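You operate a simulated robot arm through the tools that you are given. There is no shell and no other tool. Be economical: measure what you need, move in short steps, check, and stop when the job is done.

The job below is to be done with a simulated two-armed robot. You get a single attempt, and the scene is never put back.

TASK
Feed the grey column from column two and sweep the air out.
Fine: feed shut, move the blue tube's black-capped end to column two's OUT port; open the feed lever, run one batch, shut the lever. Where these are worked on the way, their far stop is far enough and under half their travel is too little: feed lever.

Only the result counts: the job must be done as asked and must still hold three seconds after the hand-in. Knocking over, shifting, dropping, spilling or breaking anything else fails it.

THE ROBOT
Two 7-joint arms with fingered hands on one trunk that stands fixed in place. Base frame: the origin is at the foot of the trunk, x ahead of it, y to its left, z up. Lengths are in mm, angles in rad, forces in N, time in s.
The left shoulder is at [70, 132, 992], the right one opposite. With the tool pointing down near the work surface each hand reaches from about 360 to 640 mm from the base axis, measured 20 degrees to its own side. Payload 2.3 kg a hand.
The tool frame of a hand sits at the grasp point between the pads (the TCP): z along the fingers, y along the line on which they close. The tips reach 25 mm beyond it. Largest opening 88 mm; the body of the gripper starts 29 mm behind the TCP. The gripper is a hand of 3 fingers: y runs from the thumb to the fingers, the wrist lies at [-13, -97, -162] in the tool frame.
Orientation is told as [roll, pitch, yaw] about the base's x, y, z axes, in that order, counted from this pose: with the fingers straight down and the wrist toward the robot, the tool's x, y and z point along [0, 1, 0], [1, 0, 0] and [0, 0, -1] of the base frame.

THE INTERFACE
- The arms move only by the tool send_rows. It takes "left_steps", "right_steps" or both (then of equal length, played together; a hand with none holds still); each is a list of rows, each an object (a shift or turn left out is 0) with "delta_pos": the shift along the tool's x, y, z in units of 250 mm (1.0 is 250 mm), a list of three; "angular": the turn, a rotation vector about the tool's x, y, z in units of 60 degrees (1.0 is 60 degrees), a list of three. In form: [{"delta_pos": [tx, ty, tz], "angular": [rx, ry, rz]}, ...]. A call has 1 to 20 rows; each row is the pose to reach, as a shift and turn from the pose commanded when the call began, along the tool's axes at that moment. A call with a number of a shift or a turn outside -1 to 1 is refused whole. Rows are played at 5 a second. More than 50 mm and 0.15 rad between two rows, and nothing of the call is played. A pose out of reach is approached as far as the arm can. The call stops where the force on the tool passes 40 N (or 10 N more than at its start, if that is more) or the arm is blocked; 0.2 s more then pass. In this call time passes only in rows, and 0.2 s behind the last. It gives the time, the measured TCP pose, the force on the tool (base axes), the opening and the grip force at its end, in the units of the frame above (readings bear some noise), with the torque about the TCP (base axes, N m) and any sound that the robot's microphone picked up.
- Cameras (640 x 400 px; columns grow to the right, rows downward): "scene" is now at [102.7, -45.8, 1284.1]; the picture's right is [-0.65, -0.76, 0.00], its down [-0.63, 0.54, -0.55] and it looks along [0.42, -0.36, -0.83] (base axes); focal length 223 px, centre (320, 200). "left" rides on the left gripper at [-58, -85, -99] in its tool frame; the picture's right is [-0.67, -0.35, 0.66], its down [0.69, -0.63, 0.37] and it looks along [0.29, 0.69, 0.66] (tool axes); focal length 261 px, centre (320, 200). "right" rides on the right gripper at [58, -85, -99] in its tool frame; the picture's right is [-0.67, 0.35, -0.66], its down [-0.69, -0.63, 0.37] and it looks along [-0.29, 0.69, 0.66] (tool axes); focal length 261 px, centre (320, 200). There is no depth. A picture from a camera that has moved, and an enlarged one, comes with that camera's place and axes in the base frame and with its lens.
- grab_frame(camera): a new picture of that camera. No time passes.
- slide_trunk(by): slides the trunk up (or, below 0, down) by that many mm; the arms and the scene camera ride with it, the base frame stays. It gives what a move gives, with no picture.
- curl_fingers(index, middle, thumb_bend, thumb_turn, hand): sets how far each is bent, from 0 (flat) to 1 (curled in); at 0.3 the hand is open as for a grip, at 0.7 the pads meet at the TCP. One left out holds its place. A second passes; each finger stops where it meets its share of the squeeze, and holds until it gets a number again. It is the only way to open and close the hand. It gives what a move gives, with no picture; readings hold the bend of each and the force on the fingers (four entries, about 0 where the hand has none), thumb and palm. thumb_turn goes from beside the hand (0) to across from the fingers (1), as for a grip.
- turn_head(pan, tilt): turns the head with the scene camera to pan (to the left, within 1.501 rad either way) and tilt (down, from -0.506 to 1.204), counted from straight ahead of the robot. It gives what a move gives.
- close_up(camera, box): a new picture of the part [left, top, right, bottom] of that camera's present view, enlarged. No time passes.
- sign_off(): hands the job in; it is judged then, once.

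Go step by step. Nothing tells you positions but the pictures and the camera data: compare them with the known pose of the tool, close in by small moves and look again before you grip or let go. The budget is 120 turns and 78 pictures, counting those below and the enlarged ones. Unless the task says otherwise, let go and move clear before handing in, and close with one line.

The tools are called after ">>>" as name(argument=value, ...) on one line, values as JSON. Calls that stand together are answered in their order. send_rows: Moves the arms, as the interface text tells. Its arguments: {"type":"object","properties":{"left_steps":{"type":"array","items":{"type":"object","properties":{"delta_pos":{"type":"array","items":{"type":"number"}},"angular":{"type":"array","items":{"type":"number"}}}}},"right_steps":{"type":"array","items":{"type":"object","properties":{"delta_pos":{"type":"array","items":{"type":"number"}},"angular":{"type":"array","items":{"type":"number"}}}}}},"required":[]} The other tools are called the same way: slide_trunk (by) slides the trunk up or down; curl_fingers (index, middle, thumb_bend, thumb_turn, hand) moves the fingers one by one; turn_head (pan, tilt) turns the head that bears the scene camera; grab_frame (camera) takes a picture; close_up (camera, box) takes an enlarged picture of a part of a camera's view; sign_off () hands the job in.

At the start:

```text
time_s: 0.0
left_tool_pos: [323.0, -52.2, 975.5]
left_tcp_rot: [-0.001, 0.0, 0.001]
left_wrist_force: [-0.9, 0.1, 0.6]
left_moment: [0.03, 0.01, -0.03]
left_width: 88.0
left_gripper_force: 0.0
left_shape: jaw
left_bend: [0.3, 0.3, 0.3, 0.98]
left_finger forces: [0.0, 0.0, 0.1, 0.1, 0.0, 0.0]
right_tool_pos: [266.8, -367.1, 1029.3]
right_tcp_rot: [0.0, 0.0, 0.002]
right_wrist_force: [-0.1, -0.5, -0.4]
right_moment: [0.0, 0.03, -0.02]
right_width: 87.6
right_gripper_force: 0.1
right_shape: jaw
right_bend: [0.3, 0.3, 0.3, 0.98]
right_finger forces: [0.0, 0.0, 0.0, 0.0, 0.0, 0.0]
trunk travel left (down, up): [-550.0, 290.0]
head pan, tilt: [-0.707, 0.983]
```

scene: 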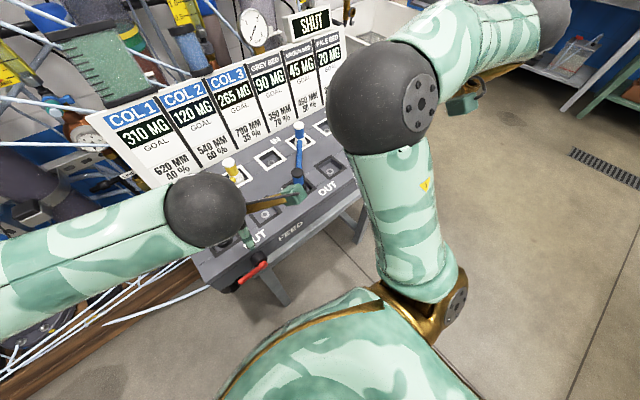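
right: 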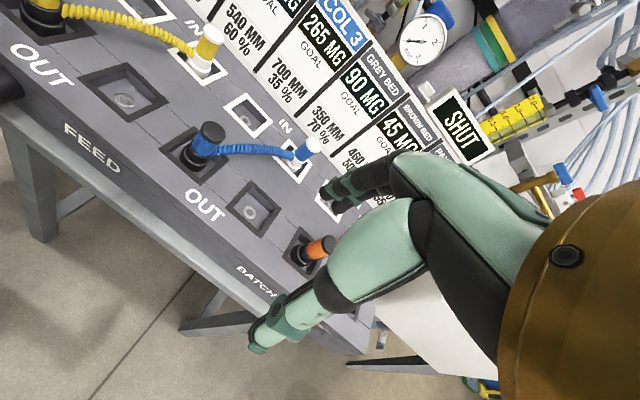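
left: 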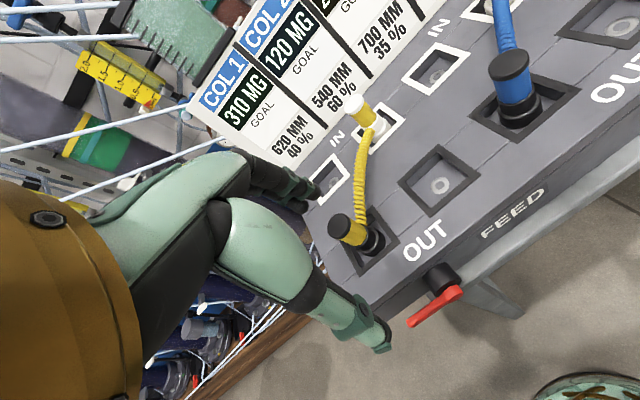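

I see a sloped or flat console with OUT ports on the near row, IN ports on the far row, a red feed lever and an orange batch control. I'll enlarge the pictures to read the labels.

>>> close_up(camera="scene", box=[80, 0, 400, 200])

>>> close_up(camera="right", box=[0, 0, 400, 360])

>>> close_up(camera="left", box=[260, 0, 640, 360])

```text
2.00 times, centred on (240, 100) of scene
camera zoom: at [102.7, -45.8, 1284.1], right [-0.65, -0.76, 0.0], down [-0.63, 0.54, -0.55], along [0.42, -0.36, -0.83], focal length 446 px, centre (480, 400)
```

zoom: 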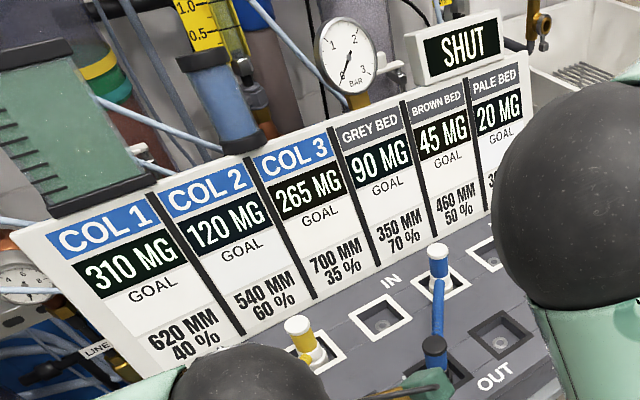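

```text
1.11 times, centred on (200, 180) of right
camera zoom: at [181.0, -309.7, 1129.2], right [0.35, -0.67, 0.66], down [-0.63, -0.69, -0.37], along [0.69, -0.29, -0.66], focal length 290 px, centre (453, 222)
```

zoom: 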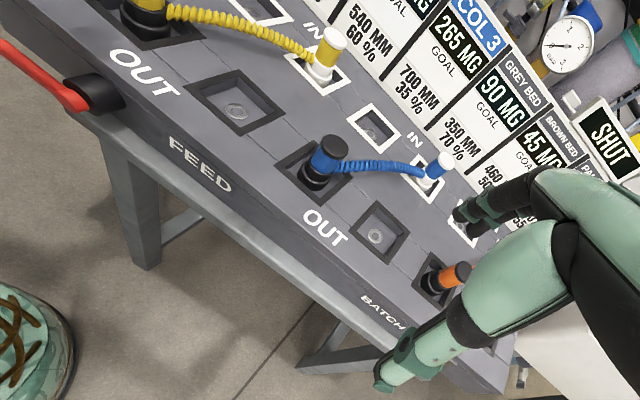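

```text
1.11 times, centred on (450, 180) of left
camera zoom: at [240.0, -108.8, 1074.2], right [-0.35, -0.67, -0.66], down [-0.63, 0.69, -0.37], along [0.69, 0.29, -0.66], focal length 290 px, centre (176, 222)
```

zoom: 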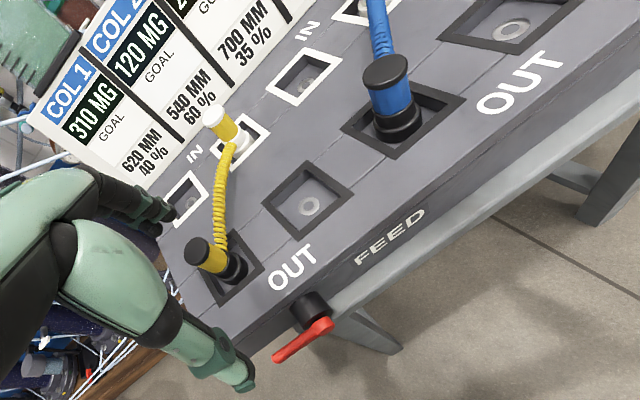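

Ports sit about 118 mm apart along y: OUT2 (empty) near (434,-129) and the blue plug in OUT3 near (432,-247), cap top about z 832. I'll shift both hands outward to see the batch control and the whole board.

>>> send_rows(left_steps=[{"delta_pos": [0.2, 0, 0]}, {"delta_pos": [0.4, 0, 0]}, {"delta_pos": [0.6, 0, 0]}, {"delta_pos": [0.8, 0, 0]}], right_steps=[{"delta_pos": [-0.15, 0, 0]}, {"delta_pos": [-0.3, 0, 0]}, {"delta_pos": [-0.45, 0, 0]}, {"delta_pos": [-0.6, 0, 0]}])

>>> turn_head(pan=-0.5, tilt=0.9)

>>> grab_frame(camera="right")

>>> grab_frame(camera="scene")

>>> grab_frame(camera="left")

```text
time_s: 1.0
left_tool_pos: [322.9, 147.6, 973.8]
left_tcp_rot: [0.0, -0.003, -0.001]
left_wrist_force: [0.8, 0.9, 0.3]
left_moment: [-0.02, -0.03, 0.01]
left_width: 87.5
left_gripper_force: 0.1
left_shape: jaw
left_bend: [0.3, 0.3, 0.3, 0.98]
left_finger forces: [0.0, 0.0, 0.0, 0.0, 0.1, 0.0]
right_tool_pos: [264.6, -516.2, 1030.4]
right_tcp_rot: [0.001, 0.001, -0.002]
right_wrist_force: [0.0, 0.1, 0.5]
right_moment: [-0.01, -0.02, -0.03]
right_width: 87.7
right_gripper_force: 0.0
right_shape: jaw
right_bend: [0.3, 0.3, 0.3, 0.98]
right_finger forces: [0.1, 0.0, 0.0, 0.1, 0.1, 0.0]
trunk travel left (down, up): [-550.0, 290.0]
head pan, tilt: [-0.707, 0.983]
```

```text
time_s: 1.7
left_tool_pos: [323.5, 145.4, 973.8]
left_tcp_rot: [-0.001, 0.0, 0.001]
left_wrist_force: [0.0, -0.1, 0.0]
left_moment: [-0.02, 0.0, 0.0]
left_width: 87.6
left_gripper_force: 0.1
left_shape: jaw
left_bend: [0.3, 0.3, 0.3, 0.98]
left_finger forces: [0.0, 0.1, 0.1, 0.0, 0.0, 0.0]
right_tool_pos: [266.1, -516.5, 1031.2]
right_tcp_rot: [-0.001, 0.001, 0.0]
right_wrist_force: [0.7, 0.0, 0.5]
right_moment: [0.03, 0.0, 0.02]
right_width: 87.7
right_gripper_force: 0.0
right_shape: jaw
right_bend: [0.3, 0.3, 0.3, 0.98]
right_finger forces: [0.0, 0.0, 0.0, 0.0, 0.0, 0.0]
trunk travel left (down, up): [-550.0, 290.0]
head pan, tilt: [-0.499, 0.901]
```

```text
71 pictures are left
camera right: at [180.2, -459.0, 1131.0], right [0.35, -0.67, 0.66], down [-0.63, -0.69, -0.37], along [0.69, -0.29, -0.66], focal length 261 px, centre (320, 200)
```

right: 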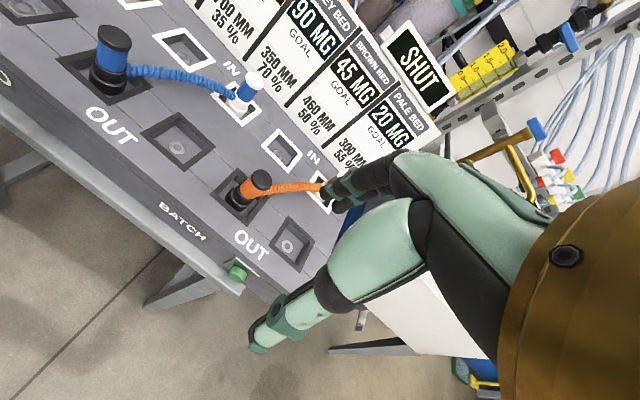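

```text
70 pictures are left
camera scene: at [115.2, -36.1, 1290.2], right [-0.48, -0.88, 0.0], down [-0.69, 0.38, -0.62], along [0.54, -0.3, -0.78], focal length 223 px, centre (320, 200)
```

scene: 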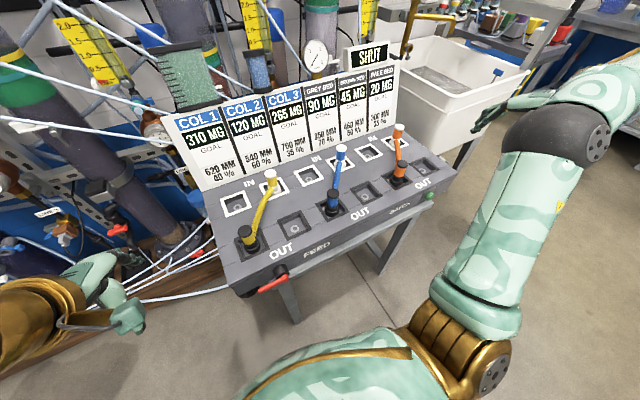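

```text
69 pictures are left
camera left: at [239.9, 88.7, 1072.9], right [-0.35, -0.67, -0.66], down [-0.63, 0.69, -0.37], along [0.69, 0.29, -0.66], focal length 261 px, centre (320, 200)
```

left: 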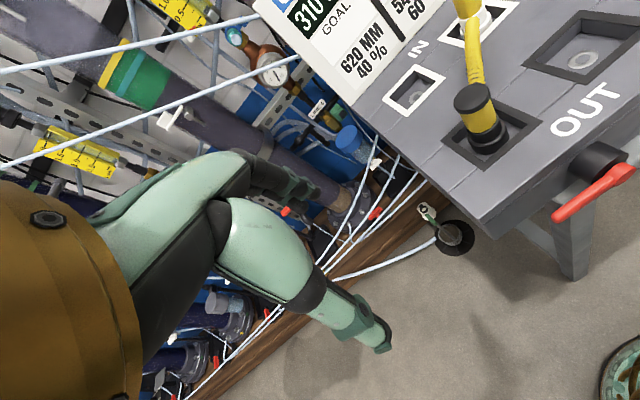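

The layout is clear. Each of the six strips has one IN and one OUT; blue now joins OUT3 to IN4 (grey bed), and OUT2 is free. The green batch button is near (340,-567,742) and the feed lever hub near (347,-52,729). I'll bring the right hand above the blue plug with a 45° yaw so the grip closes across the tube.

>>> send_rows(right_steps=[{"delta_pos": [0.108, 0.067, 0.0355], "angular": [0, 0, -0.094]}, {"delta_pos": [0.2165, 0.134, 0.071], "angular": [0, 0, -0.188]}, {"delta_pos": [0.325, 0.201, 0.1065], "angular": [0, 0, -0.281]}, {"delta_pos": [0.433, 0.268, 0.142], "angular": [0, 0, -0.375]}, {"delta_pos": [0.541, 0.335, 0.1775], "angular": [0, 0, -0.469]}, {"delta_pos": [0.65, 0.402, 0.213], "angular": [0, 0, -0.5625]}, {"delta_pos": [0.758, 0.469, 0.2485], "angular": [0, 0, -0.656]}, {"delta_pos": [0.866, 0.536, 0.284], "angular": [0, 0, -0.75]}])

>>> grab_frame(camera="right")

>>> grab_frame(camera="scene")

```text
time_s: 3.5
left_tool_pos: [323.6, 147.9, 973.5]
left_tcp_rot: [0.0, 0.0, 0.0]
left_wrist_force: [0.2, 0.3, -0.4]
left_moment: [-0.02, -0.01, -0.01]
left_width: 87.7
left_gripper_force: 0.1
left_shape: jaw
left_bend: [0.3, 0.3, 0.3, 0.98]
left_finger forces: [0.0, 0.1, 0.0, 0.0, 0.0, 0.0]
right_tool_pos: [401.5, -299.0, 960.2]
right_tcp_rot: [0.0, 0.002, 0.788]
right_wrist_force: [-0.4, 0.5, -0.7]
right_moment: [-0.03, -0.02, 0.02]
right_width: 87.4
right_gripper_force: 0.0
right_shape: jaw
right_bend: [0.3, 0.3, 0.3, 0.98]
right_finger forces: [0.1, 0.0, 0.0, 0.0, 0.0, 0.1]
trunk travel left (down, up): [-550.0, 290.0]
head pan, tilt: [-0.499, 0.901]
```

```text
68 pictures are left
camera right: at [299.8, -318.9, 1059.3], right [0.72, -0.23, 0.66], down [0.04, -0.93, -0.37], along [0.69, 0.29, -0.66], focal length 261 px, centre (320, 200)
```

right: 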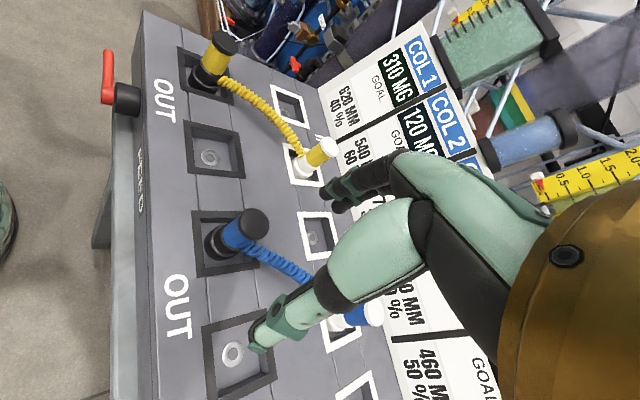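

```text
67 pictures are left
camera scene: at [116.0, -35.2, 1290.2], right [-0.48, -0.88, 0.0], down [-0.69, 0.37, -0.62], along [0.54, -0.3, -0.78], focal length 223 px, centre (320, 200)
```

scene: 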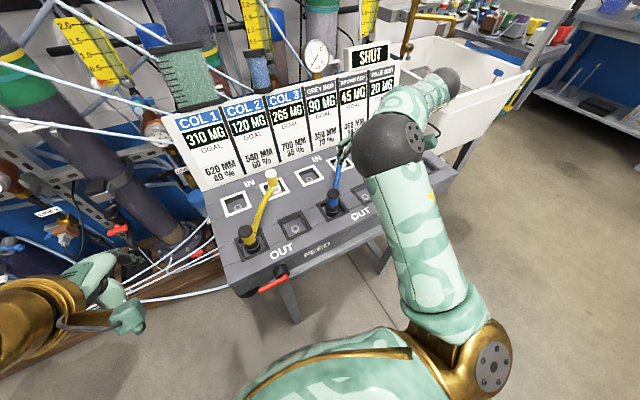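

The blue cap centre is again near (434,-247) and the wrist side is clear. I'm moving above it and then looking again.

>>> send_rows(right_steps=[{"delta_pos": [0.028, 0.12, 0.05]}, {"delta_pos": [0.055, 0.239, 0.12]}, {"delta_pos": [0.055, 0.239, 0.2]}, {"delta_pos": [0.055, 0.239, 0.28]}])

>>> grab_frame(camera="right")

>>> close_up(camera="scene", box=[220, 120, 460, 270])

```text
time_s: 4.5
left_tool_pos: [323.4, 145.7, 973.9]
left_tcp_rot: [0.001, 0.0, 0.0]
left_wrist_force: [-1.0, -0.6, 0.1]
left_moment: [0.03, -0.02, 0.0]
left_width: 87.4
left_gripper_force: 0.1
left_shape: jaw
left_bend: [0.3, 0.3, 0.3, 0.98]
left_finger forces: [0.2, 0.1, 0.1, 0.0, 0.0, 0.0]
right_tool_pos: [435.8, -248.7, 889.7]
right_tcp_rot: [0.001, -0.001, 0.784]
right_wrist_force: [-0.2, -0.1, 0.2]
right_moment: [-0.01, 0.0, 0.03]
right_width: 87.6
right_gripper_force: 0.1
right_shape: jaw
right_bend: [0.3, 0.3, 0.3, 0.98]
right_finger forces: [0.1, 0.0, 0.1, 0.1, 0.0, 0.0]
trunk travel left (down, up): [-550.0, 290.0]
head pan, tilt: [-0.499, 0.901]
```

```text
66 pictures are left
camera right: at [332.5, -268.5, 987.3], right [0.72, -0.23, 0.66], down [0.04, -0.93, -0.37], along [0.69, 0.29, -0.66], focal length 261 px, centre (320, 200)
```

right: 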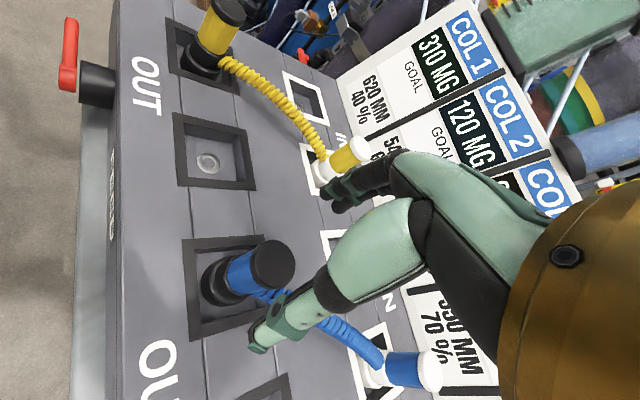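

```text
2.67 times, centred on (340, 195) of scene
camera zoom: at [115.7, -35.8, 1290.2], right [-0.48, -0.88, 0.0], down [-0.69, 0.38, -0.62], along [0.54, -0.3, -0.78], focal length 595 px, centre (267, 213)
```

zoom: 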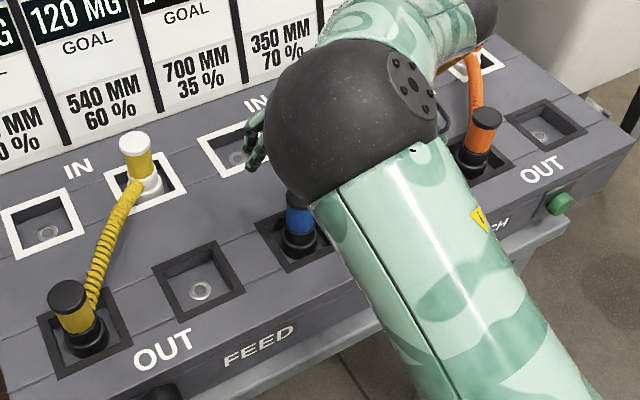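

The cap is about 31 mm across and centred under the hand at (433,-249). I'm lowering to straddle the cap and body.

>>> send_rows(right_steps=[{"delta_pos": [0.006, -0.008, 0.08]}, {"delta_pos": [0.006, -0.008, 0.16]}, {"delta_pos": [0.006, -0.008, 0.24]}, {"delta_pos": [0.006, -0.008, 0.31]}])

>>> grab_frame(camera="right")

```text
time_s: 5.5
left_tool_pos: [325.0, 145.7, 974.6]
left_tcp_rot: [-0.001, 0.001, 0.0]
left_wrist_force: [-0.2, 0.0, -0.1]
left_moment: [0.0, 0.01, 0.0]
left_width: 87.6
left_gripper_force: 0.1
left_shape: jaw
left_bend: [0.3, 0.3, 0.3, 0.98]
left_finger forces: [0.0, 0.0, 0.1, 0.0, 0.0, 0.0]
right_tool_pos: [431.7, -249.2, 810.8]
right_tcp_rot: [-0.001, 0.0, 0.785]
right_wrist_force: [-0.3, 0.1, -0.1]
right_moment: [-0.02, 0.01, -0.01]
right_width: 87.8
right_gripper_force: 0.1
right_shape: jaw
right_bend: [0.3, 0.3, 0.3, 0.98]
right_finger forces: [0.1, 0.0, 0.0, 0.0, 0.1, 0.1]
trunk travel left (down, up): [-550.0, 290.0]
head pan, tilt: [-0.499, 0.901]
```

```text
64 pictures are left
camera right: at [329.5, -268.9, 910.7], right [0.72, -0.23, 0.66], down [0.04, -0.93, -0.37], along [0.69, 0.29, -0.66], focal length 261 px, centre (320, 200)
```

right: 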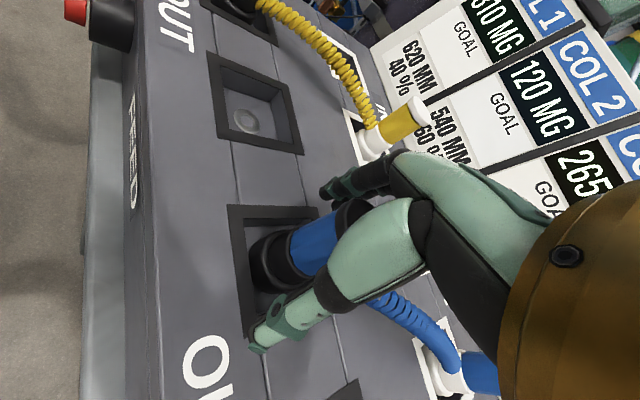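

The plug lies between thumb and fingers with the tube leaving to the side. Closing now.

>>> curl_fingers(hand="right", index=0.7, middle=0.7, thumb_bend=0.7)

>>> grab_frame(camera="right")

```text
time_s: 6.5
left_tool_pos: [324.0, 146.5, 974.0]
left_tcp_rot: [-0.002, -0.001, -0.001]
left_wrist_force: [-0.5, 0.1, 0.7]
left_moment: [-0.01, -0.01, 0.0]
left_width: 87.7
left_gripper_force: 0.0
left_shape: jaw
left_bend: [0.3, 0.3, 0.3, 0.98]
left_finger forces: [0.0, 0.0, 0.0, 0.0, 0.0, 0.1]
right_tool_pos: [431.2, -249.6, 812.1]
right_tcp_rot: [-0.001, 0.0, 0.784]
right_wrist_force: [-0.4, 0.1, 0.3]
right_moment: [0.0, -0.02, 0.03]
right_width: 19.1
right_gripper_force: 9.4
right_shape: fingers
right_bend: [0.63, 0.64, 0.59, 0.96]
right_finger forces: [3.7, 5.3, 0.1, 0.0, 9.3, 0.0]
trunk travel left (down, up): [-550.0, 290.0]
head pan, tilt: [-0.499, 0.901]
```

```text
63 pictures are left
camera right: at [329.5, -268.8, 911.0], right [0.72, -0.23, 0.66], down [0.04, -0.93, -0.37], along [0.69, 0.29, -0.66], focal length 261 px, centre (320, 200)
```

right: 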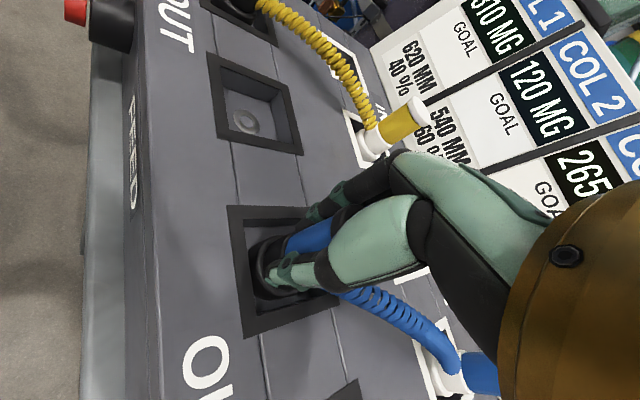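

The plug is held at about 9 N. I'll pull straight up in small steps.

>>> send_rows(right_steps=[{"delta_pos": [0, 0, -0.02]}, {"delta_pos": [0, 0, -0.04]}, {"delta_pos": [0, 0, -0.08]}, {"delta_pos": [0, 0, -0.12]}])

>>> grab_frame(camera="right")

```text
time_s: 7.5
left_tool_pos: [322.8, 147.0, 974.1]
left_tcp_rot: [0.001, 0.0, 0.0]
left_wrist_force: [0.0, -1.2, 0.0]
left_moment: [0.0, -0.01, -0.03]
left_width: 87.5
left_gripper_force: 0.2
left_shape: jaw
left_bend: [0.3, 0.3, 0.3, 0.98]
left_finger forces: [0.1, 0.0, 0.0, 0.0, 0.1, 0.0]
right_tool_pos: [430.5, -248.4, 841.1]
right_tcp_rot: [0.0, 0.0, 0.787]
right_wrist_force: [-0.1, 0.3, -2.0]
right_moment: [0.01, -0.01, 0.02]
right_width: 19.1
right_gripper_force: 8.9
right_shape: fingers
right_bend: [0.63, 0.64, 0.6, 0.95]
right_finger forces: [3.6, 5.0, 0.0, 0.0, 9.3, 0.0]
trunk travel left (down, up): [-550.0, 290.0]
head pan, tilt: [-0.499, 0.901]
```

```text
62 pictures are left
camera right: at [329.0, -267.7, 940.9], right [0.72, -0.23, 0.66], down [0.04, -0.93, -0.37], along [0.69, 0.29, -0.66], focal length 261 px, centre (320, 200)
```

right: 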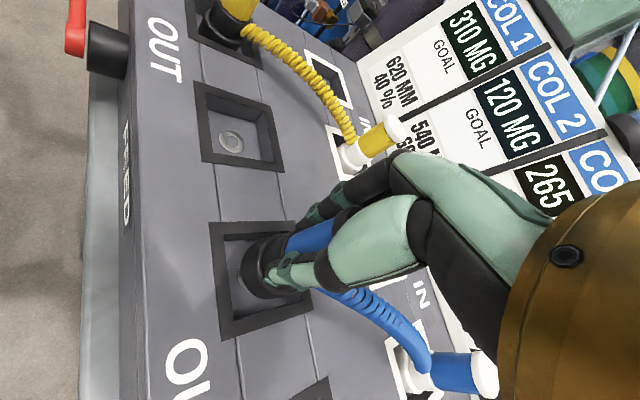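

The plug came free easily. The port pitch works out at 120 mm, so I'll lift another 45 mm and carry it 120 mm in +y.

>>> send_rows(right_steps=[{"delta_pos": [0, 0, -0.06]}, {"delta_pos": [0, 0, -0.12]}, {"delta_pos": [0, 0, -0.18]}, {"delta_pos": [0.068, 0.068, -0.18]}, {"delta_pos": [0.136, 0.136, -0.18]}, {"delta_pos": [0.204, 0.204, -0.18]}, {"delta_pos": [0.272, 0.272, -0.18]}, {"delta_pos": [0.339, 0.339, -0.18]}])

>>> grab_frame(camera="right")

>>> grab_frame(camera="scene")

>>> grab_frame(camera="left")

```text
time_s: 9.3
left_tool_pos: [323.6, 146.6, 974.0]
left_tcp_rot: [0.0, 0.0, 0.0]
left_wrist_force: [-0.6, 0.1, 1.2]
left_moment: [0.0, 0.0, 0.01]
left_width: 87.9
left_gripper_force: 0.1
left_shape: jaw
left_bend: [0.3, 0.3, 0.3, 0.98]
left_finger forces: [0.0, 0.0, 0.1, 0.0, 0.0, 0.0]
right_tool_pos: [433.4, -133.6, 883.3]
right_tcp_rot: [0.019, -0.002, 0.765]
right_wrist_force: [0.5, 0.2, -1.4]
right_moment: [-0.03, 0.0, 0.04]
right_width: 19.2
right_gripper_force: 9.1
right_shape: fingers
right_bend: [0.63, 0.64, 0.6, 0.95]
right_finger forces: [3.8, 5.1, 0.0, 0.0, 9.2, 0.0]
trunk travel left (down, up): [-550.0, 290.0]
head pan, tilt: [-0.499, 0.901]
```

```text
61 pictures are left
camera right: at [331.3, -153.1, 983.7], right [0.72, -0.25, 0.64], down [0.02, -0.93, -0.38], along [0.69, 0.28, -0.66], focal length 261 px, centre (320, 200)
```

right: 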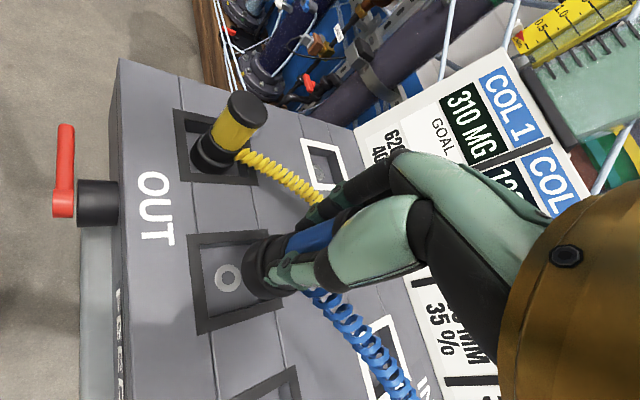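

```text
60 pictures are left
camera scene: at [115.3, -35.3, 1290.2], right [-0.48, -0.88, 0.0], down [-0.69, 0.38, -0.62], along [0.55, -0.3, -0.78], focal length 223 px, centre (320, 200)
```

scene: 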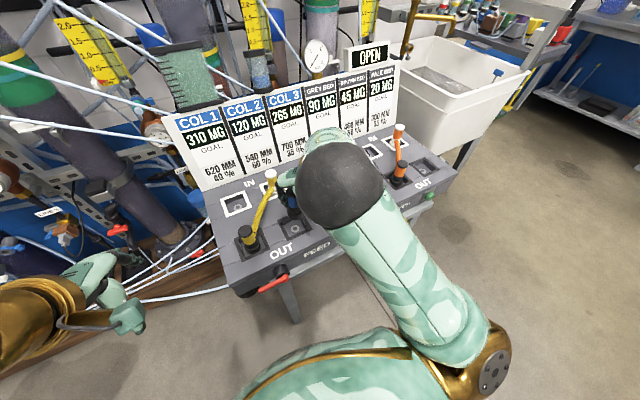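

```text
59 pictures are left
camera left: at [240.0, 89.6, 1072.8], right [-0.35, -0.67, -0.66], down [-0.63, 0.69, -0.37], along [0.69, 0.28, -0.66], focal length 261 px, centre (320, 200)
```

left: 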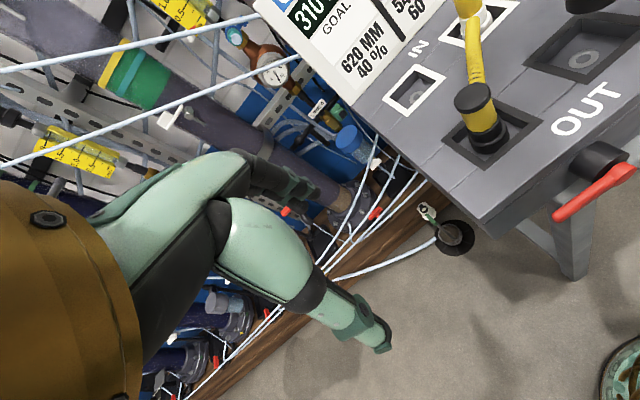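

The plug is held above OUT2, though the arm is about 4 mm short of the commanded y. The display reads OPEN while the line is unplugged and the lever has not moved. I'll hold briefly to see whether the arm settles.

>>> send_rows(right_steps=[{"delta_pos": [0, 0, 0]}, {"delta_pos": [0, 0, 0]}])

>>> close_up(camera="right", box=[160, 200, 360, 350])

```text
time_s: 9.9
left_tool_pos: [324.1, 146.6, 973.9]
left_tcp_rot: [0.001, -0.001, 0.0]
left_wrist_force: [0.2, 0.9, -0.3]
left_moment: [0.0, -0.02, 0.02]
left_width: 87.5
left_gripper_force: 0.0
left_shape: jaw
left_bend: [0.3, 0.3, 0.3, 0.98]
left_finger forces: [0.1, 0.1, 0.1, 0.0, 0.1, 0.0]
right_tool_pos: [433.4, -131.6, 886.4]
right_tcp_rot: [0.017, -0.011, 0.772]
right_wrist_force: [0.1, 0.1, -1.3]
right_moment: [0.02, -0.05, 0.02]
right_width: 19.1
right_gripper_force: 9.2
right_shape: fingers
right_bend: [0.63, 0.64, 0.6, 0.95]
right_finger forces: [3.8, 5.2, 0.0, 0.0, 9.3, 0.0]
trunk travel left (down, up): [-550.0, 290.0]
head pan, tilt: [-0.499, 0.901]
```

```text
2.67 times, centred on (260, 275) of right
camera zoom: at [331.4, -152.3, 985.9], right [0.72, -0.25, 0.65], down [0.03, -0.92, -0.38], along [0.7, 0.29, -0.66], focal length 695 px, centre (480, 0)
```

zoom: 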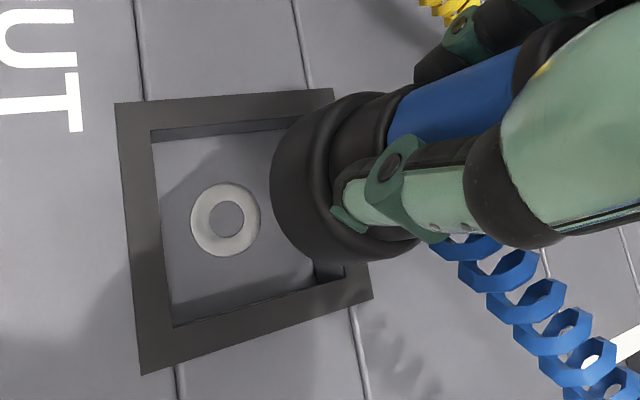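

The ring of OUT2 works out near (434,-129.5). I'll lower part way to see whether the arm tracks better lower down.

>>> send_rows(right_steps=[{"delta_pos": [0, 0, 0.04]}, {"delta_pos": [0, 0, 0.08]}, {"delta_pos": [0, 0, 0.12]}, {"delta_pos": [0, 0, 0.12]}])

>>> close_up(camera="right", box=[160, 200, 360, 350])

```text
time_s: 10.9
left_tool_pos: [324.0, 146.8, 973.4]
left_tcp_rot: [0.0, 0.0, 0.0]
left_wrist_force: [0.6, -0.7, 0.6]
left_moment: [0.0, 0.0, 0.0]
left_width: 87.2
left_gripper_force: 0.0
left_shape: jaw
left_bend: [0.3, 0.3, 0.3, 0.98]
left_finger forces: [0.1, 0.1, 0.1, 0.0, 0.1, 0.0]
right_tool_pos: [432.2, -131.4, 855.0]
right_tcp_rot: [0.007, -0.003, 0.777]
right_wrist_force: [-0.5, 0.8, -1.7]
right_moment: [0.02, 0.02, -0.03]
right_width: 19.3
right_gripper_force: 8.7
right_shape: fingers
right_bend: [0.63, 0.64, 0.6, 0.95]
right_finger forces: [3.9, 5.1, 0.0, 0.0, 9.3, 0.0]
trunk travel left (down, up): [-550.0, 290.0]
head pan, tilt: [-0.499, 0.901]
```

```text
2.67 times, centred on (260, 275) of right
camera zoom: at [330.3, -150.2, 955.5], right [0.72, -0.24, 0.65], down [0.03, -0.93, -0.37], along [0.69, 0.29, -0.66], focal length 695 px, centre (480, 0)
```

zoom: 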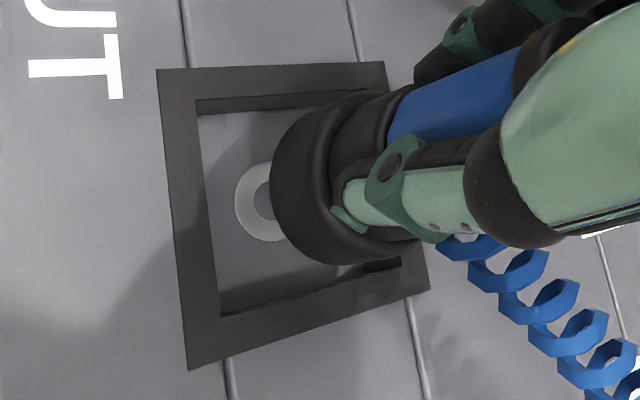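

Tracking has improved to (432,-131). I'll lower to about 20 mm above seat and check alignment again.

>>> send_rows(right_steps=[{"delta_pos": [0.003, 0.003, 0.04]}, {"delta_pos": [0.003, 0.003, 0.08]}, {"delta_pos": [0.003, 0.003, 0.08]}])

>>> close_up(camera="right", box=[160, 180, 380, 345])

>>> close_up(camera="scene", box=[220, 160, 340, 250])

```text
time_s: 11.7
left_tool_pos: [323.4, 147.3, 974.6]
left_tcp_rot: [0.002, 0.001, 0.002]
left_wrist_force: [0.6, 0.6, 0.2]
left_moment: [0.0, 0.01, -0.04]
left_width: 87.6
left_gripper_force: 0.1
left_shape: jaw
left_bend: [0.3, 0.3, 0.3, 0.98]
left_finger forces: [0.0, 0.0, 0.0, 0.1, 0.0, 0.1]
right_tool_pos: [432.8, -128.4, 836.6]
right_tcp_rot: [0.0, 0.001, 0.785]
right_wrist_force: [-0.2, 0.9, -2.3]
right_moment: [0.01, 0.0, -0.02]
right_width: 19.0
right_gripper_force: 8.5
right_shape: fingers
right_bend: [0.63, 0.64, 0.6, 0.95]
right_finger forces: [3.7, 5.0, 0.0, 0.1, 9.1, 0.0]
trunk travel left (down, up): [-550.0, 290.0]
head pan, tilt: [-0.499, 0.901]
```

```text
2.42 times, centred on (270, 262) of right
camera zoom: at [330.5, -147.7, 935.6], right [0.72, -0.23, 0.66], down [0.04, -0.93, -0.36], along [0.69, 0.29, -0.66], focal length 632 px, centre (441, 48)
```

zoom: 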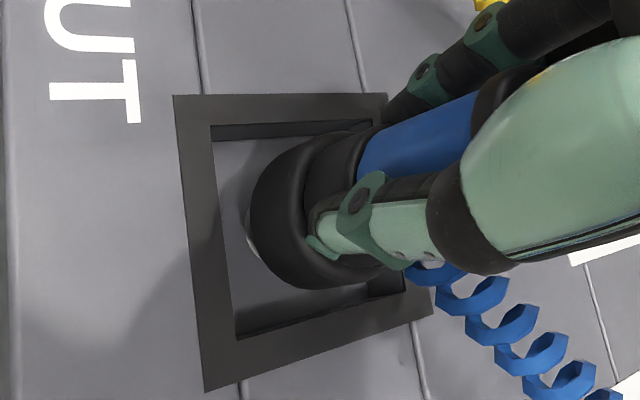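

```text
4.44 times, centred on (280, 205) of scene
camera zoom: at [115.5, -35.9, 1290.2], right [-0.48, -0.88, 0.0], down [-0.69, 0.38, -0.62], along [0.54, -0.3, -0.78], focal length 992 px, centre (498, 178)
```

zoom: 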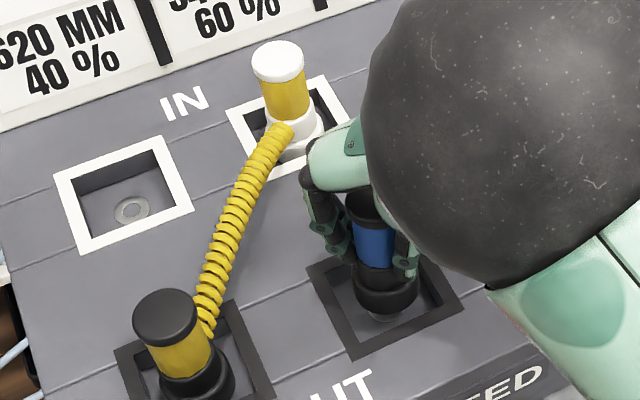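

The alignment looks good with 25 mm to go. Descending gently to the seat.

>>> send_rows(right_steps=[{"delta_pos": [-0.003, -0.003, 0.02]}, {"delta_pos": [-0.003, -0.003, 0.04]}, {"delta_pos": [-0.003, -0.003, 0.06]}, {"delta_pos": [-0.003, -0.003, 0.08]}, {"delta_pos": [-0.003, -0.003, 0.1]}, {"delta_pos": [-0.003, -0.003, 0.102]}])

>>> close_up(camera="scene", box=[200, 20, 440, 260])

>>> close_up(camera="right", box=[160, 180, 380, 345])

```text
time_s: 13.1
left_tool_pos: [324.5, 147.0, 973.7]
left_tcp_rot: [0.0, 0.0, 0.0]
left_wrist_force: [-0.8, 0.8, -0.3]
left_moment: [0.02, 0.01, 0.03]
left_width: 87.5
left_gripper_force: 0.1
left_shape: jaw
left_bend: [0.3, 0.3, 0.3, 0.98]
left_finger forces: [0.0, 0.0, 0.1, 0.0, 0.0, 0.0]
right_tool_pos: [432.1, -127.1, 811.3]
right_tcp_rot: [0.002, 0.001, 0.785]
right_wrist_force: [0.8, -0.1, 1.1]
right_moment: [-0.03, -0.05, -0.01]
right_width: 19.0
right_gripper_force: 9.7
right_shape: fingers
right_bend: [0.63, 0.64, 0.6, 0.95]
right_finger forces: [4.0, 5.8, 0.1, 0.1, 9.3, 0.0]
trunk travel left (down, up): [-550.0, 290.0]
head pan, tilt: [-0.499, 0.901]
```

```text
1.67 times, centred on (320, 140) of scene
camera zoom: at [115.3, -35.6, 1290.3], right [-0.48, -0.88, 0.0], down [-0.69, 0.38, -0.62], along [0.55, -0.3, -0.78], focal length 372 px, centre (320, 300)
```

zoom: 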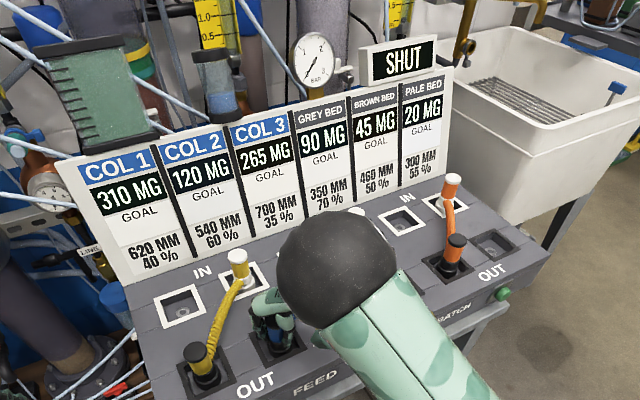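

```text
2.42 times, centred on (270, 262) of right
camera zoom: at [329.6, -147.8, 910.5], right [0.72, -0.23, 0.66], down [0.04, -0.93, -0.37], along [0.69, 0.29, -0.66], focal length 632 px, centre (441, 48)
```

zoom: 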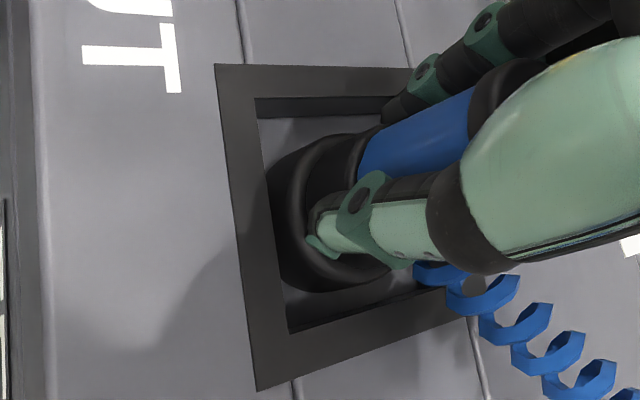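

The plug is back at seat height (811) in OUT2 and the display reads SHUT again. I'll release and check.

>>> curl_fingers(hand="right", index=0.3, middle=0.3, thumb_bend=0.3)

>>> close_up(camera="right", box=[120, 100, 440, 340])

```text
time_s: 14.1
left_tool_pos: [324.5, 146.8, 974.7]
left_tcp_rot: [0.0, 0.0, 0.0]
left_wrist_force: [-0.5, 0.1, 0.1]
left_moment: [-0.02, -0.01, 0.02]
left_width: 87.6
left_gripper_force: 0.0
left_shape: jaw
left_bend: [0.3, 0.3, 0.3, 0.98]
left_finger forces: [0.0, 0.0, 0.0, 0.0, 0.0, 0.0]
right_tool_pos: [430.3, -128.8, 811.1]
right_tcp_rot: [0.0, 0.0, 0.785]
right_wrist_force: [0.4, 0.0, -0.1]
right_moment: [-0.02, 0.01, -0.02]
right_width: 84.0
right_gripper_force: 0.0
right_shape: fingers
right_bend: [0.3, 0.3, 0.3, 0.97]
right_finger forces: [0.0, 0.0, 0.0, 0.0, 0.0, 0.0]
trunk travel left (down, up): [-550.0, 290.0]
head pan, tilt: [-0.499, 0.901]
```

```text
1.67 times, centred on (280, 220) of right
camera zoom: at [329.4, -148.0, 910.4], right [0.72, -0.23, 0.66], down [0.04, -0.93, -0.37], along [0.69, 0.29, -0.66], focal length 434 px, centre (387, 167)
```

zoom: 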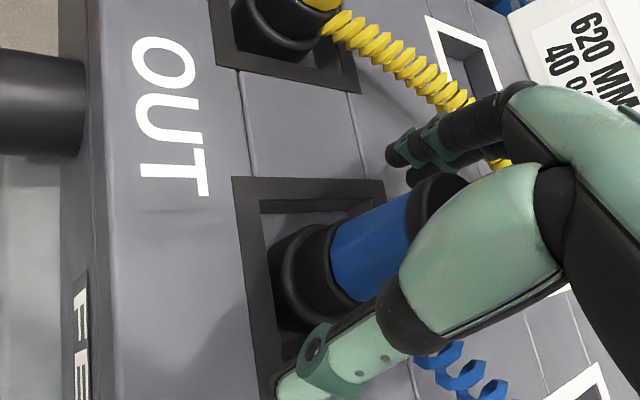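

The blue plug stands in OUT2, freed from the hand. I'm raising the right hand straight up, then retreating right and turning back to yaw 0.

>>> send_rows(right_steps=[{"delta_pos": [0, 0, -0.1]}, {"delta_pos": [0, 0, -0.2]}, {"delta_pos": [0, 0, -0.3]}, {"delta_pos": [-0.057, -0.151, -0.34], "angular": [0, 0, 0.125]}, {"delta_pos": [-0.113, -0.302, -0.38], "angular": [0, 0, 0.25]}, {"delta_pos": [-0.17, -0.4525, -0.42], "angular": [0, 0, 0.375]}, {"delta_pos": [-0.226, -0.603, -0.46], "angular": [0, 0, 0.5]}, {"delta_pos": [-0.283, -0.754, -0.5], "angular": [0, 0, 0.625]}, {"delta_pos": [-0.339, -0.905, -0.54], "angular": [0, 0, 0.75]}])

>>> close_up(camera="scene", box=[200, 140, 440, 310])

>>> close_up(camera="left", box=[480, 80, 640, 240])

```text
time_s: 16.1
left_tool_pos: [322.6, 146.2, 974.3]
left_tcp_rot: [0.002, 0.002, 0.0]
left_wrist_force: [-0.7, 0.0, 0.1]
left_moment: [-0.02, -0.02, 0.01]
left_width: 87.6
left_gripper_force: 0.0
left_shape: jaw
left_bend: [0.3, 0.3, 0.3, 0.98]
left_finger forces: [0.1, 0.0, 0.0, 0.0, 0.1, 0.0]
right_tool_pos: [330.3, -350.3, 946.4]
right_tcp_rot: [-0.001, 0.0, -0.002]
right_wrist_force: [0.4, -0.7, -0.7]
right_moment: [-0.02, -0.01, -0.02]
right_width: 84.6
right_gripper_force: 0.1
right_shape: fingers
right_bend: [0.3, 0.3, 0.3, 0.97]
right_finger forces: [0.0, 0.1, 0.0, 0.0, 0.0, 0.0]
trunk travel left (down, up): [-550.0, 290.0]
head pan, tilt: [-0.499, 0.901]
```

```text
2.35 times, centred on (320, 225) of scene
camera zoom: at [114.8, -36.8, 1290.2], right [-0.48, -0.88, 0.0], down [-0.69, 0.38, -0.62], along [0.55, -0.3, -0.78], focal length 525 px, centre (320, 141)
```

zoom: 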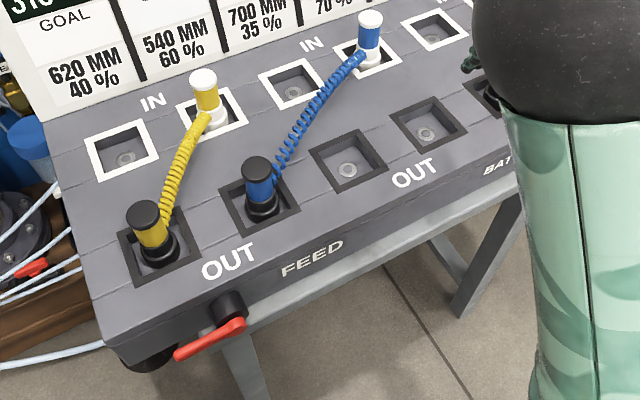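

```text
2.50 times, centred on (560, 160) of left
camera zoom: at [239.6, 88.3, 1073.0], right [-0.35, -0.67, -0.66], down [-0.63, 0.69, -0.37], along [0.69, 0.29, -0.66], focal length 652 px, centre (-280, 300)
```

zoom: 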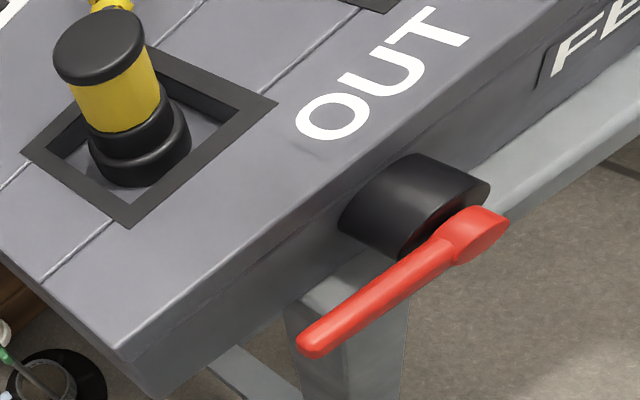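

Blue now runs from COL 2's OUT to the grey bed's IN. Next is the feed lever with the left hand; I'll raise the trunk 100 mm for a comfortable reach and pinch the left fingers into a blunt pusher.

>>> slide_trunk(by=100)

>>> curl_fingers(hand="left", index=0.7, middle=0.7, thumb_bend=0.7)

>>> send_rows(left_steps=[{"delta_pos": [0, 0, 0.16], "angular": [0, 0, 0.1]}, {"delta_pos": [0, 0, 0.32], "angular": [0, 0, 0.2]}, {"delta_pos": [0, 0, 0.48], "angular": [0, 0, 0.3]}, {"delta_pos": [0, 0, 0.64], "angular": [0, 0, 0.4]}, {"delta_pos": [0, 0, 0.8], "angular": [0, 0, 0.5]}])

>>> grab_frame(camera="scene")

>>> grab_frame(camera="left")

```text
time_s: 17.5
left_tool_pos: [323.3, 147.7, 1074.7]
left_tcp_rot: [0.0, -0.001, 0.001]
left_wrist_force: [0.3, -0.2, 0.0]
left_moment: [-0.01, 0.03, 0.03]
left_width: 87.5
left_gripper_force: 0.0
left_shape: jaw
left_bend: [0.3, 0.3, 0.3, 0.98]
left_finger forces: [0.0, 0.0, 0.1, 0.0, 0.1, 0.1]
right_tool_pos: [329.4, -349.5, 1046.8]
right_tcp_rot: [0.0, 0.0, -0.002]
right_wrist_force: [0.1, -0.4, 0.2]
right_moment: [-0.04, 0.0, 0.01]
right_width: 84.6
right_gripper_force: 0.1
right_shape: fingers
right_bend: [0.3, 0.3, 0.3, 0.97]
right_finger forces: [0.1, 0.0, 0.0, 0.0, 0.0, 0.1]
trunk travel left (down, up): [-650.0, 190.0]
head pan, tilt: [-0.499, 0.901]
```

```text
time_s: 18.5
left_tool_pos: [323.4, 146.8, 1075.0]
left_tcp_rot: [0.0, -0.001, 0.0]
left_wrist_force: [-0.6, 0.0, 0.5]
left_moment: [0.0, -0.02, 0.02]
left_width: 0.1
left_gripper_force: 0.1
left_shape: fingers
left_bend: [0.7, 0.7, 0.7, 0.98]
left_finger forces: [0.0, 0.0, 0.0, 0.0, 0.0, 0.0]
right_tool_pos: [330.0, -349.6, 1046.2]
right_tcp_rot: [0.0, -0.001, -0.001]
right_wrist_force: [0.4, -0.8, -1.3]
right_moment: [0.01, -0.01, 0.01]
right_width: 84.5
right_gripper_force: 0.0
right_shape: fingers
right_bend: [0.3, 0.3, 0.3, 0.97]
right_finger forces: [0.0, 0.1, 0.0, 0.1, 0.0, 0.1]
trunk travel left (down, up): [-650.0, 190.0]
head pan, tilt: [-0.499, 0.901]
```

```text
time_s: 19.7
left_tool_pos: [323.6, 146.7, 874.0]
left_tcp_rot: [-0.001, 0.001, -0.526]
left_wrist_force: [-0.4, -0.4, 0.8]
left_moment: [0.0, -0.01, 0.02]
left_width: 0.0
left_gripper_force: 0.0
left_shape: fingers
left_bend: [0.7, 0.7, 0.7, 0.98]
left_finger forces: [0.1, 0.0, 0.0, 0.0, 0.0, 0.0]
left hand out of reach, approached as far as the arm can: row 2, 3, 4
right_tool_pos: [331.7, -349.9, 1046.5]
right_tcp_rot: [0.0, 0.0, -0.001]
right_wrist_force: [-0.2, 0.6, 0.1]
right_moment: [-0.01, -0.02, 0.06]
right_width: 84.7
right_gripper_force: 0.1
right_shape: fingers
right_bend: [0.3, 0.3, 0.3, 0.97]
right_finger forces: [0.1, 0.1, 0.0, 0.0, 0.0, 0.0]
trunk travel left (down, up): [-650.0, 190.0]
head pan, tilt: [-0.499, 0.901]
```

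```text
49 pictures are left
camera scene: at [115.6, -35.9, 1390.2], right [-0.48, -0.88, 0.0], down [-0.69, 0.38, -0.62], along [0.54, -0.3, -0.78], focal length 223 px, centre (320, 200)
```

scene: 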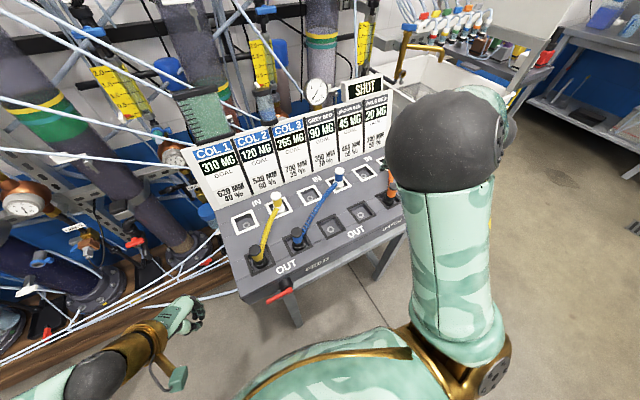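

```text
48 pictures are left
camera left: at [223.1, 139.4, 973.4], right [-0.64, -0.41, -0.65], down [-0.2, 0.91, -0.37], along [0.74, -0.1, -0.66], focal length 261 px, centre (320, 200)
```

left: 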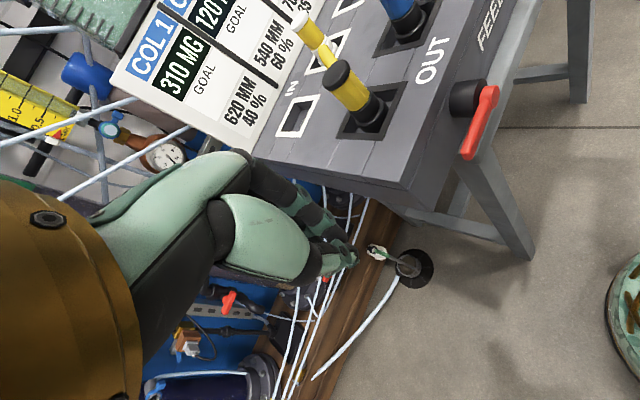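

The lever tip is confirmed near (328,11,726) with the hub axis near (y −52, z 729); the panel's front face is at x≈353. I'll pitch the left hand forward 60° and stage in front of and above the lever.

>>> send_rows(left_steps=[{"delta_pos": [-0.067, 0.011, 0.037], "angular": [-0.125, 0, 0]}, {"delta_pos": [-0.134, 0.021, 0.074], "angular": [-0.25, 0, 0]}, {"delta_pos": [-0.201, 0.032, 0.111], "angular": [-0.375, 0, 0]}, {"delta_pos": [-0.268, 0.042, 0.148], "angular": [-0.5, 0, 0]}, {"delta_pos": [-0.335, 0.053, 0.185], "angular": [-0.625, 0, 0]}, {"delta_pos": [-0.402, 0.064, 0.222], "angular": [-0.75, 0, 0]}, {"delta_pos": [-0.469, 0.074, 0.259], "angular": [-0.875, 0, 0]}, {"delta_pos": [-0.536, 0.085, 0.296], "angular": [-1, 0, 0]}])

>>> grab_frame(camera="left")

>>> grab_frame(camera="scene")

```text
time_s: 21.5
left_tool_pos: [273.5, 19.4, 799.7]
left_tcp_rot: [-0.001, -1.051, -0.523]
left_wrist_force: [-0.3, -0.7, 0.6]
left_moment: [0.01, -0.01, 0.05]
left_width: 0.0
left_gripper_force: 0.1
left_shape: fingers
left_bend: [0.7, 0.7, 0.7, 0.98]
left_finger forces: [0.0, 0.1, 0.0, 0.1, 0.1, 0.0]
left hand out of reach, approached as far as the arm can: row 1, 2, 3
right_tool_pos: [330.1, -350.0, 1045.5]
right_tcp_rot: [0.001, 0.001, -0.001]
right_wrist_force: [-0.1, 0.5, 0.5]
right_moment: [0.0, 0.0, 0.02]
right_width: 84.4
right_gripper_force: 0.0
right_shape: fingers
right_bend: [0.3, 0.3, 0.3, 0.97]
right_finger forces: [0.1, 0.0, 0.1, 0.0, 0.0, 0.1]
trunk travel left (down, up): [-650.0, 190.0]
head pan, tilt: [-0.499, 0.901]
```

```text
47 pictures are left
camera left: at [135.3, 33.2, 775.7], right [0.01, -0.78, -0.63], down [0.35, 0.59, -0.73], along [0.94, -0.21, 0.27], focal length 261 px, centre (320, 200)
```

left: 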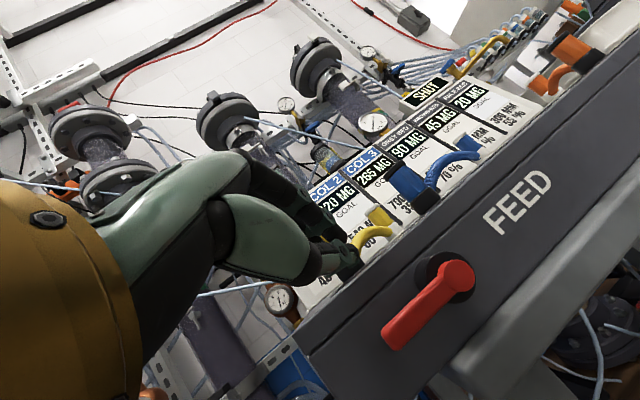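

```text
46 pictures are left
camera scene: at [115.2, -36.7, 1390.2], right [-0.48, -0.88, 0.0], down [-0.69, 0.38, -0.62], along [0.55, -0.3, -0.78], focal length 223 px, centre (320, 200)
```

scene: 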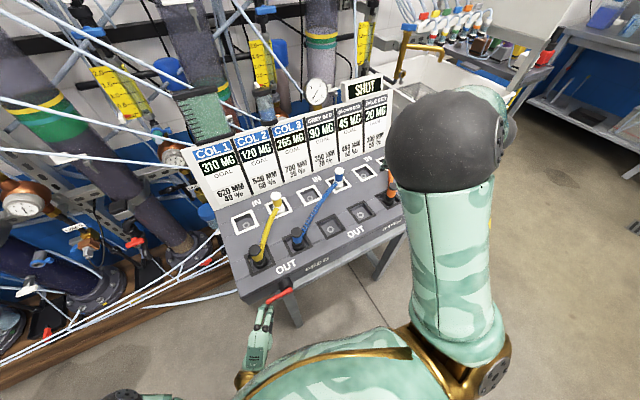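

The hand is staged and the lever is plainly visible, pointing left (+y). I'm advancing the fingertips over the handle.

>>> send_rows(left_steps=[{"delta_pos": [0.012, 0.005, 0.108]}, {"delta_pos": [0.025, 0.01, 0.215]}])

>>> grab_frame(camera="left")

>>> close_up(camera="scene", box=[200, 230, 360, 350])

```text
time_s: 22.1
left_tool_pos: [321.6, 0.8, 775.9]
left_tcp_rot: [0.0, -1.047, -0.524]
left_wrist_force: [-0.2, 0.2, 1.1]
left_moment: [-0.01, 0.02, 0.01]
left_width: 0.0
left_gripper_force: 0.1
left_shape: fingers
left_bend: [0.7, 0.7, 0.7, 0.98]
left_finger forces: [0.0, 0.0, 0.1, 0.1, 0.0, 0.1]
right_tool_pos: [331.1, -350.5, 1045.7]
right_tcp_rot: [0.0, 0.0, -0.001]
right_wrist_force: [0.4, 0.6, 0.2]
right_moment: [-0.01, 0.0, 0.01]
right_width: 84.6
right_gripper_force: 0.1
right_shape: fingers
right_bend: [0.3, 0.3, 0.3, 0.97]
right_finger forces: [0.0, 0.0, 0.0, 0.0, 0.0, 0.0]
trunk travel left (down, up): [-650.0, 190.0]
head pan, tilt: [-0.499, 0.901]
```

```text
45 pictures are left
camera left: at [182.3, 15.1, 750.9], right [0.01, -0.78, -0.63], down [0.34, 0.59, -0.73], along [0.94, -0.21, 0.27], focal length 261 px, centre (320, 200)
```

left: 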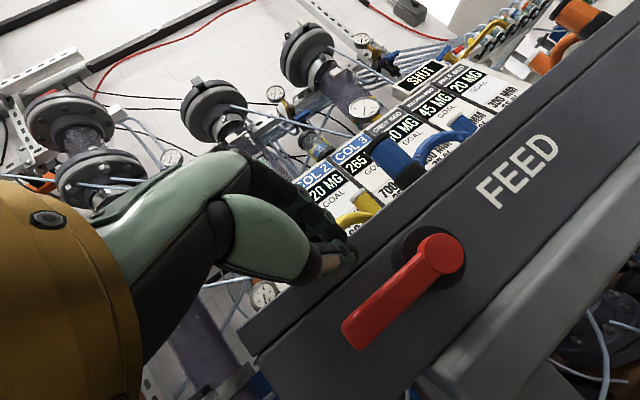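

```text
3.33 times, centred on (280, 290) of scene
camera zoom: at [115.8, -36.6, 1390.1], right [-0.48, -0.88, 0.0], down [-0.69, 0.38, -0.62], along [0.54, -0.3, -0.78], focal length 744 px, centre (453, -100)
```

zoom: 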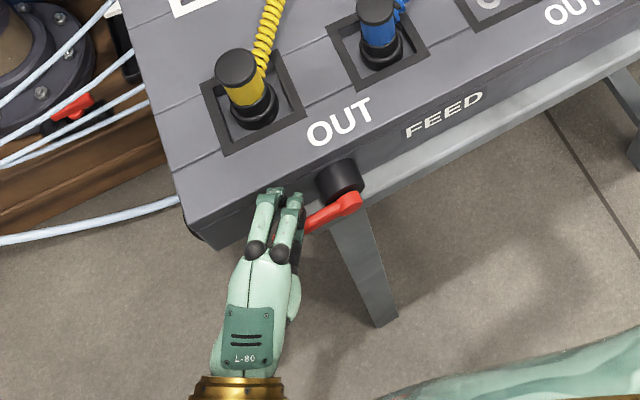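

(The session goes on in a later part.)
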